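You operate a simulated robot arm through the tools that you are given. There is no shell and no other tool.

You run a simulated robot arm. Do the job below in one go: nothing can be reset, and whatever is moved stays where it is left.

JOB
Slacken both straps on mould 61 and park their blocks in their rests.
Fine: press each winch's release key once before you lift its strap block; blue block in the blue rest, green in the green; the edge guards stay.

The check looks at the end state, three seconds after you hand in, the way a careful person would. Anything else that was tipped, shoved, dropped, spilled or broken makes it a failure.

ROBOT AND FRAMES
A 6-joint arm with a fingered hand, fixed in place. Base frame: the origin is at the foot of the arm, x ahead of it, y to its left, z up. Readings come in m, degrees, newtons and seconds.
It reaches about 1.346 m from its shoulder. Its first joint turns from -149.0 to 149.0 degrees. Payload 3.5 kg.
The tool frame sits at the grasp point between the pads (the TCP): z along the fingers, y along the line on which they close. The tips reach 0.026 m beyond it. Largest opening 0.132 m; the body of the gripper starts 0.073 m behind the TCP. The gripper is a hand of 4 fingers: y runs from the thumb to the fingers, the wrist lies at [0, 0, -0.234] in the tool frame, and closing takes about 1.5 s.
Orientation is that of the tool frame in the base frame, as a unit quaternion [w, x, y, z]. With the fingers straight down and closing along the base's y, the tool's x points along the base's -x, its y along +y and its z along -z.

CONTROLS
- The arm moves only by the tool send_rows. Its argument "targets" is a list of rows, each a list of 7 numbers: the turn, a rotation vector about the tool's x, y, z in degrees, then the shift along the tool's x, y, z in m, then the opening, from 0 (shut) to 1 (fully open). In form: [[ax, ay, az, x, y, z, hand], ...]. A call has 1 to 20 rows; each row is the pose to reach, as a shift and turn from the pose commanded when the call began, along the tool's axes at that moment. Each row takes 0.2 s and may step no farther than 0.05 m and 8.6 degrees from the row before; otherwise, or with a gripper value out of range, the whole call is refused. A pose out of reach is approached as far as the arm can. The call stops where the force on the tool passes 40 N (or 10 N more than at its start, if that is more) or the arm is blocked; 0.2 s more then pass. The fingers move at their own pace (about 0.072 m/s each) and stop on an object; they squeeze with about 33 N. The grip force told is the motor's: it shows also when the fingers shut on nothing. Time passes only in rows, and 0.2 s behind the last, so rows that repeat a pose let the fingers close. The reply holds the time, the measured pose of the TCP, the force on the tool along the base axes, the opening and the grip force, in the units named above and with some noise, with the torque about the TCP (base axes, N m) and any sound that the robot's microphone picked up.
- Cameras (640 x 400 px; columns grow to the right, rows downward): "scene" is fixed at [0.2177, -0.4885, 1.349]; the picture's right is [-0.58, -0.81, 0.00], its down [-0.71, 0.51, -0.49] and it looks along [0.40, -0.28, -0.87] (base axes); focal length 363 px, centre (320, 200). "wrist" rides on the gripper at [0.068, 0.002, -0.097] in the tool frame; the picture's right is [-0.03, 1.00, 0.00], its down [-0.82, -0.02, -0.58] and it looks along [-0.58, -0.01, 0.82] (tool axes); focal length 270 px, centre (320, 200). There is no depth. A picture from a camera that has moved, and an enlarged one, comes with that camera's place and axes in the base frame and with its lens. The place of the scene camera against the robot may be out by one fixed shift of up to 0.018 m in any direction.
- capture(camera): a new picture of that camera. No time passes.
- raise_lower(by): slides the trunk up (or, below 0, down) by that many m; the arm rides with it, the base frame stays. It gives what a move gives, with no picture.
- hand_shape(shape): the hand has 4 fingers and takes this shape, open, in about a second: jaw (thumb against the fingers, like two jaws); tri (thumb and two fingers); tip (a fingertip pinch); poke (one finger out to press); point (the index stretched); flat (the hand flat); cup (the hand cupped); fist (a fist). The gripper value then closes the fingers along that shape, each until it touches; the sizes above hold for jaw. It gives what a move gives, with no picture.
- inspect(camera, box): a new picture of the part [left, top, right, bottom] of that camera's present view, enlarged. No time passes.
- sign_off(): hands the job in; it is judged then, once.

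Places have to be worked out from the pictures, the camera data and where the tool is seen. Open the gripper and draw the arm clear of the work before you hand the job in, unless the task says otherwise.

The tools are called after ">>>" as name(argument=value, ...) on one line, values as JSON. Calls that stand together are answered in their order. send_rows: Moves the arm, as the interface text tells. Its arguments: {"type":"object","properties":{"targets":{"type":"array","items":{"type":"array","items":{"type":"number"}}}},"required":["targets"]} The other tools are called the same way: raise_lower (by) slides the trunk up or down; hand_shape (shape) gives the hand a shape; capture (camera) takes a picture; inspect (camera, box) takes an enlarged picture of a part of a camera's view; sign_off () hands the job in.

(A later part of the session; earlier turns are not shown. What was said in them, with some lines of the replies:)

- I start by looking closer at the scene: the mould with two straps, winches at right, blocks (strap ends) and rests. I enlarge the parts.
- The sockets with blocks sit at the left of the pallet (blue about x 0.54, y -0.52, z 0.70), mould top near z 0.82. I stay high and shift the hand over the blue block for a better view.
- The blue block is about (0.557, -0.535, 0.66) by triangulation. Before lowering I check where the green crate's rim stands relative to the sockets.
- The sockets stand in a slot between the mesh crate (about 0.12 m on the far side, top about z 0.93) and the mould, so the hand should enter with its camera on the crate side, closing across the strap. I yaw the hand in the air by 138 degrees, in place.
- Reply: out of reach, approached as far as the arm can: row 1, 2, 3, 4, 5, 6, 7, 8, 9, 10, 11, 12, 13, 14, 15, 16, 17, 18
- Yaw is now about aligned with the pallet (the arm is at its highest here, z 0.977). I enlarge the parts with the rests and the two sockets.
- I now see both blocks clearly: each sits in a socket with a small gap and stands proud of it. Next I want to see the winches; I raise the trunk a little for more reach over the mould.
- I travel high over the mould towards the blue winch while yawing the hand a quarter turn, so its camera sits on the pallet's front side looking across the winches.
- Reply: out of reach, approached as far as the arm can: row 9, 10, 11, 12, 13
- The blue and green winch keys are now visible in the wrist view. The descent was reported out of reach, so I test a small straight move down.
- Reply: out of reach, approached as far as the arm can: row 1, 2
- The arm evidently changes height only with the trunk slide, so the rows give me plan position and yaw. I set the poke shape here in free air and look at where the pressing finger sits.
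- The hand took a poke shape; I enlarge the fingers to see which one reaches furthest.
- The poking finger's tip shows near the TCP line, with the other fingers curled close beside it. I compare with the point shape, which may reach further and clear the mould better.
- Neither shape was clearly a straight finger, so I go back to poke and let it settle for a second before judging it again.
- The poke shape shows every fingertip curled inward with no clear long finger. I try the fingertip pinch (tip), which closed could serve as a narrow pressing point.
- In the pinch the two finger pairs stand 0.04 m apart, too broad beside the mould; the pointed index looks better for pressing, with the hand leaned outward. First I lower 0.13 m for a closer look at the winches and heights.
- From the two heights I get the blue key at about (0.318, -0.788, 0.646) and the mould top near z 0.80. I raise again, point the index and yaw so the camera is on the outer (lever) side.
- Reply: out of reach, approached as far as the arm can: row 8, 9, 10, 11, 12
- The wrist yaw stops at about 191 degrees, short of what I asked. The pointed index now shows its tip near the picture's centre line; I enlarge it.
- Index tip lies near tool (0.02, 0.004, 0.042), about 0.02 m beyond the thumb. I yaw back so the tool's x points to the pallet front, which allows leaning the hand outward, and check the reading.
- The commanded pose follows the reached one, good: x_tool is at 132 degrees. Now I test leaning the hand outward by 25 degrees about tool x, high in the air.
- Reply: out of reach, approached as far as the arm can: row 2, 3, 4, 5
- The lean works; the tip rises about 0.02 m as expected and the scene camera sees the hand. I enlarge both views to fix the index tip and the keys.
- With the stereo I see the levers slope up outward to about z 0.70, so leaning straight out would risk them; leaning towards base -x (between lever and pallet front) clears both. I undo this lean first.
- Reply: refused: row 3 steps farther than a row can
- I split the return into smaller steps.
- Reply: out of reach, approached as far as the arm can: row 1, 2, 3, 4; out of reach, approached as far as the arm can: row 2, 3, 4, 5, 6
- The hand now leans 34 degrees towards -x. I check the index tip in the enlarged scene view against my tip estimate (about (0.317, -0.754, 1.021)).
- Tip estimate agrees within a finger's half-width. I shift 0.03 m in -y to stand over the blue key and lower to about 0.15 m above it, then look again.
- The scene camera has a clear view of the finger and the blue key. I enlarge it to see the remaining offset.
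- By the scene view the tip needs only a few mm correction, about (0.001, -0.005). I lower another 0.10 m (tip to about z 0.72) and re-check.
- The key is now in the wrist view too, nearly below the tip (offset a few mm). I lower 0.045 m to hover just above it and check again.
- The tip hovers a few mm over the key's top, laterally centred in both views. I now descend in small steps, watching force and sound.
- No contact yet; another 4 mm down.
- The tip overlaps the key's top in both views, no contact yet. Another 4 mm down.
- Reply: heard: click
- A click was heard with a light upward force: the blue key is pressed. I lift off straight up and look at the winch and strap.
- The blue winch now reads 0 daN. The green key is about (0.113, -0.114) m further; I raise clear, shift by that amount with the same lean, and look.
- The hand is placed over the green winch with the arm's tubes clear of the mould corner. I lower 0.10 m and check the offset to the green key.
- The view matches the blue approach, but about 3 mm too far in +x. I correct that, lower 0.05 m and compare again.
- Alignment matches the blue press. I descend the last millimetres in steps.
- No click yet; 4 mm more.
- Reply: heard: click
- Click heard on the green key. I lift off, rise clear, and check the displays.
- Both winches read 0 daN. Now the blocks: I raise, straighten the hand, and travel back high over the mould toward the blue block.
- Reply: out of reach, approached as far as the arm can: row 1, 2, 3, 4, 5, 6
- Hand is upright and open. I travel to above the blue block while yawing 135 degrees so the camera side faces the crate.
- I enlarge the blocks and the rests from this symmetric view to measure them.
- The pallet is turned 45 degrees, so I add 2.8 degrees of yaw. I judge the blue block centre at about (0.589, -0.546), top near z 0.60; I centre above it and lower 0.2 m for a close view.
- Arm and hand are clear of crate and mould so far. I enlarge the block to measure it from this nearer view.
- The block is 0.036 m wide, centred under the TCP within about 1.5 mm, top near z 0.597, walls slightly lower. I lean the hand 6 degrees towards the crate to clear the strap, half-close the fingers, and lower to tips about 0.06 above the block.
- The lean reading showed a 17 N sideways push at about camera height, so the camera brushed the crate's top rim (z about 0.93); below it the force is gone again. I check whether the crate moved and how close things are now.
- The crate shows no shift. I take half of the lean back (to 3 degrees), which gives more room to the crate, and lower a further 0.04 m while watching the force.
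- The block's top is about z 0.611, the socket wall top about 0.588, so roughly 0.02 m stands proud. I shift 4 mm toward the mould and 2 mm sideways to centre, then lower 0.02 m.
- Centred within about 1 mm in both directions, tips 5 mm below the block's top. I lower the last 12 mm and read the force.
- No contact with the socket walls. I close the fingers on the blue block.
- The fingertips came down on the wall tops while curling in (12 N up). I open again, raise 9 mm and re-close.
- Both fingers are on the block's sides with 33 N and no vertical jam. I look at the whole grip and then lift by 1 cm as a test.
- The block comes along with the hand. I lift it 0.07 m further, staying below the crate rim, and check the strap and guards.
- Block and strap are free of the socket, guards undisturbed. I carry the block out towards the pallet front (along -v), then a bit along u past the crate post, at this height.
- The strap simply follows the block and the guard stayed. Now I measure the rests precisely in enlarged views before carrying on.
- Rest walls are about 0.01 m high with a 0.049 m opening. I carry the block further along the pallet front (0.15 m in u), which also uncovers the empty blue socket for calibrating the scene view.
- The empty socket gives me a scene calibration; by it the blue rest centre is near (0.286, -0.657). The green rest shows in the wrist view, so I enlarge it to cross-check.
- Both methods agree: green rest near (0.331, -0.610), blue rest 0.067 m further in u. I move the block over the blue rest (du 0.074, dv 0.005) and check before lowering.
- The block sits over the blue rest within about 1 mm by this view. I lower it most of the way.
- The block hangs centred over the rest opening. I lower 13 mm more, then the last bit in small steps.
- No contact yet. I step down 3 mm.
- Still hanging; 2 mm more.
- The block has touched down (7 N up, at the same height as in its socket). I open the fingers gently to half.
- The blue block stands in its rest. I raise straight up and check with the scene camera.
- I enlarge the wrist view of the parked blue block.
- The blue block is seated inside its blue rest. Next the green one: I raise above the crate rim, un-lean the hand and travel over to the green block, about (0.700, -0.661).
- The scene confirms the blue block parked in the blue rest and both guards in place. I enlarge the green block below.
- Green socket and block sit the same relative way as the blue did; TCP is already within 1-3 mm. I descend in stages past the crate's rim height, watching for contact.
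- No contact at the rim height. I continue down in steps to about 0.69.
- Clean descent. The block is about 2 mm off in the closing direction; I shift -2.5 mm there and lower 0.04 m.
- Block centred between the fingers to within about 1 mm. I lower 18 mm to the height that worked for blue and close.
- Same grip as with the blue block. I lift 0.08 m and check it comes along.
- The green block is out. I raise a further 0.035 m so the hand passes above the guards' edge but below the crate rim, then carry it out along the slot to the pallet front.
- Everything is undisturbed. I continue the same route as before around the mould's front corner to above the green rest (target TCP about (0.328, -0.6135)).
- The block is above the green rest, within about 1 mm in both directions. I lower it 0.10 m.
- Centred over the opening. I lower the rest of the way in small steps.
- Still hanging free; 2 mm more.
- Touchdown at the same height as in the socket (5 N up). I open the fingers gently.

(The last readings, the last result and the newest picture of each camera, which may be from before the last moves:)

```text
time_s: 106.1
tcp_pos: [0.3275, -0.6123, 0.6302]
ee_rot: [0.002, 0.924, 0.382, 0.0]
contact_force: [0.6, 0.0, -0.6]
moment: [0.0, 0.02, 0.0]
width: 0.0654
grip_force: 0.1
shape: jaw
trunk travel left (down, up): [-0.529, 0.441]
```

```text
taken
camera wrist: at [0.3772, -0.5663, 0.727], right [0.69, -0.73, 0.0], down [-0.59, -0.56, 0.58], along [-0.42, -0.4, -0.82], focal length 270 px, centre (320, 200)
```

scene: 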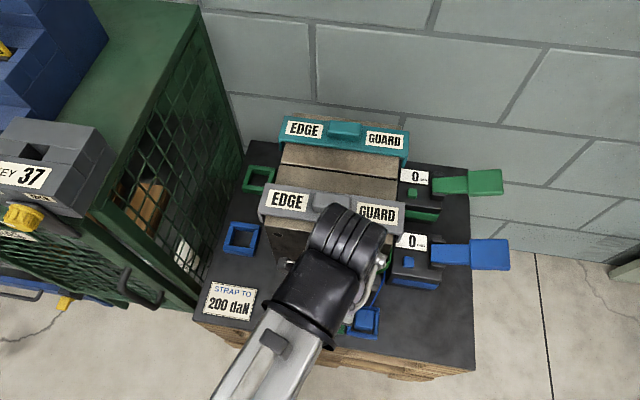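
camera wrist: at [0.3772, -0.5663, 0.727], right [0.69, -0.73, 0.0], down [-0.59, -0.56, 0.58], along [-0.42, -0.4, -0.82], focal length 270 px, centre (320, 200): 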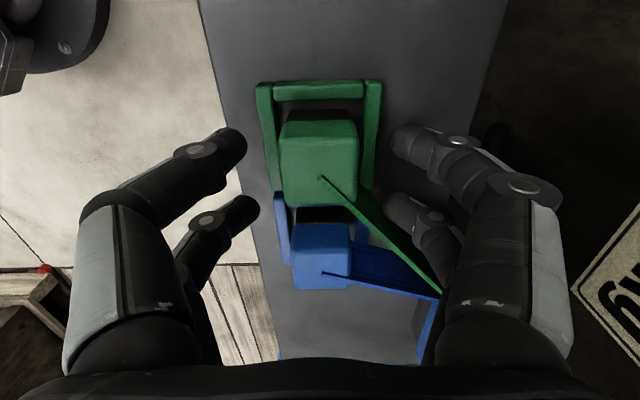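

Both blocks stand in their rests side by side. I raise straight up, then check.

>>> raise_lower(by=0.12)

>>> capture(camera="wrist")

>>> raise_lower(by=0.25)

```text
time_s: 107.6
tcp_pos: [0.3266, -0.6123, 0.7498]
ee_rot: [0.001, 0.924, 0.382, 0.0]
contact_force: [0.6, -0.8, -0.1]
moment: [0.03, 0.0, 0.04]
width: 0.0655
grip_force: 0.0
shape: jaw
trunk travel left (down, up): [-0.649, 0.321]
```

```text
taken
camera wrist: at [0.3772, -0.5663, 0.847], right [0.69, -0.73, 0.0], down [-0.59, -0.56, 0.58], along [-0.42, -0.4, -0.82], focal length 270 px, centre (320, 200)
```

wrist: 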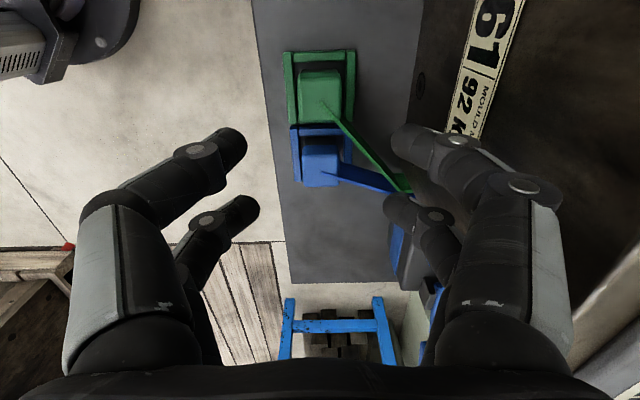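

```text
time_s: 110.2
tcp_pos: [0.3271, -0.6131, 0.9986]
ee_rot: [0.0, 0.925, 0.381, -0.001]
contact_force: [0.2, 0.3, 0.5]
moment: [-0.01, 0.01, 0.02]
width: 0.0653
grip_force: 0.0
shape: jaw
trunk travel left (down, up): [-0.899, 0.071]
```

Both are released. I open the hand fully and draw the arm back toward its starting place, high above everything.

>>> send_rows(targets=[[0, 0, 0, 0.03, -0.009, 0, 0.6], [0, 0, 0, 0.06, -0.018, 0, 0.7], [0, 0, 0, 0.09, -0.027, 0, 0.8], [0, 0, 0, 0.12, -0.037, 0, 0.9], [0, 0, 0, 0.15, -0.046, 0, 1], [0, 0, 0, 0.1877, -0.0571, 0, 1], [0, 0, 0, 0.1877, -0.0571, 0, 1]])

>>> capture(camera="scene")

>>> inspect(camera="scene", box=[290, 230, 470, 350])

>>> inspect(camera="scene", box=[220, 100, 460, 280])

```text
time_s: 111.8
tcp_pos: [0.4211, -0.4399, 0.9999]
ee_rot: [0.001, 0.925, 0.381, -0.001]
contact_force: [0.0, -0.4, -0.6]
moment: [0.01, -0.02, 0.0]
width: 0.1317
grip_force: 0.1
shape: jaw
trunk travel left (down, up): [-0.899, 0.071]
```

```text
taken
```

scene: 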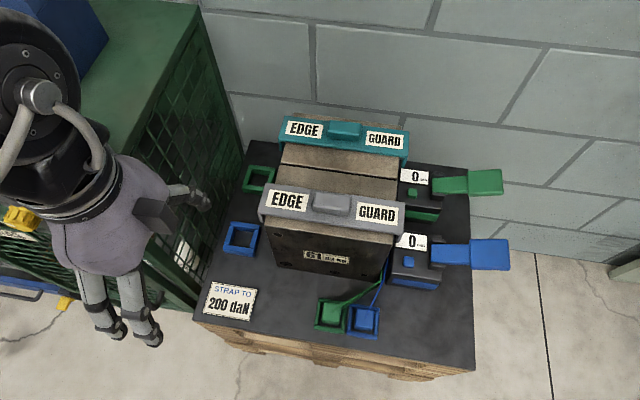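

```text
3.33 times, centred on (380, 290) of scene
camera zoom: at [0.2177, -0.4885, 1.349], right [-0.58, -0.81, 0.0], down [-0.71, 0.51, -0.49], along [0.4, -0.28, -0.87], focal length 1209 px, centre (120, -100)
```

zoom: 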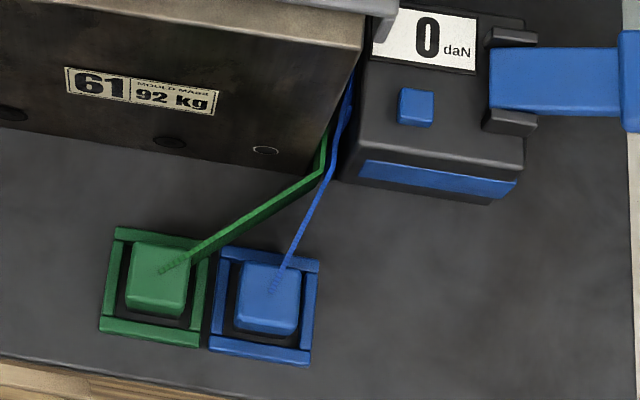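

```text
2.22 times, centred on (340, 190) of scene
camera zoom: at [0.2177, -0.4885, 1.349], right [-0.58, -0.81, 0.0], down [-0.71, 0.51, -0.49], along [0.4, -0.28, -0.87], focal length 806 px, centre (276, 222)
```

zoom: 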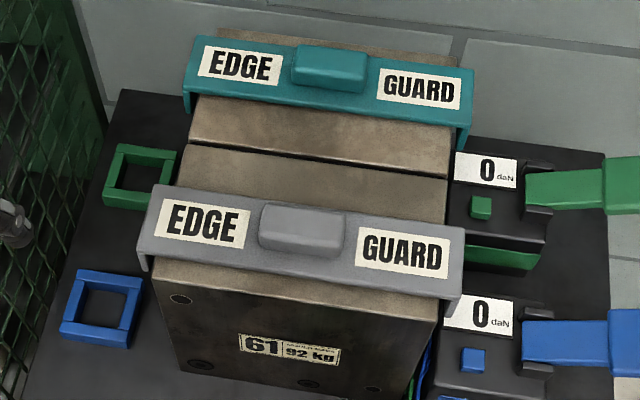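

Both winches read 0 daN and each block stands in the rest of its own colour. The guards are where they were, the crate looks unmoved, and the open hand is clear, so I hand in.

>>> sign_off()

```text
The job is handed in.
```

Both straps on mould 61 are slack and both blocks are parked: blue in the blue rest, green in the green. I handed the job in with the hand open and clear of the work.

- **Release keys:** I pressed each one once before lifting its block. Each gave one click, and both winches now read 0 daN.
- **Edge guards:** both look to be where they were in the final pictures.
- **Contact with the crate:** while I leaned the hand near the blue block, the wrist camera most likely pressed on the rim of the green mesh crate with about 17 N. The crate and what stands on it look unmoved in the pictures, but I could only check that by eye.
- **Contact with the blue socket:** the fingertips rested on its walls once, at about 12 N, before I raised the hand and gripped again.
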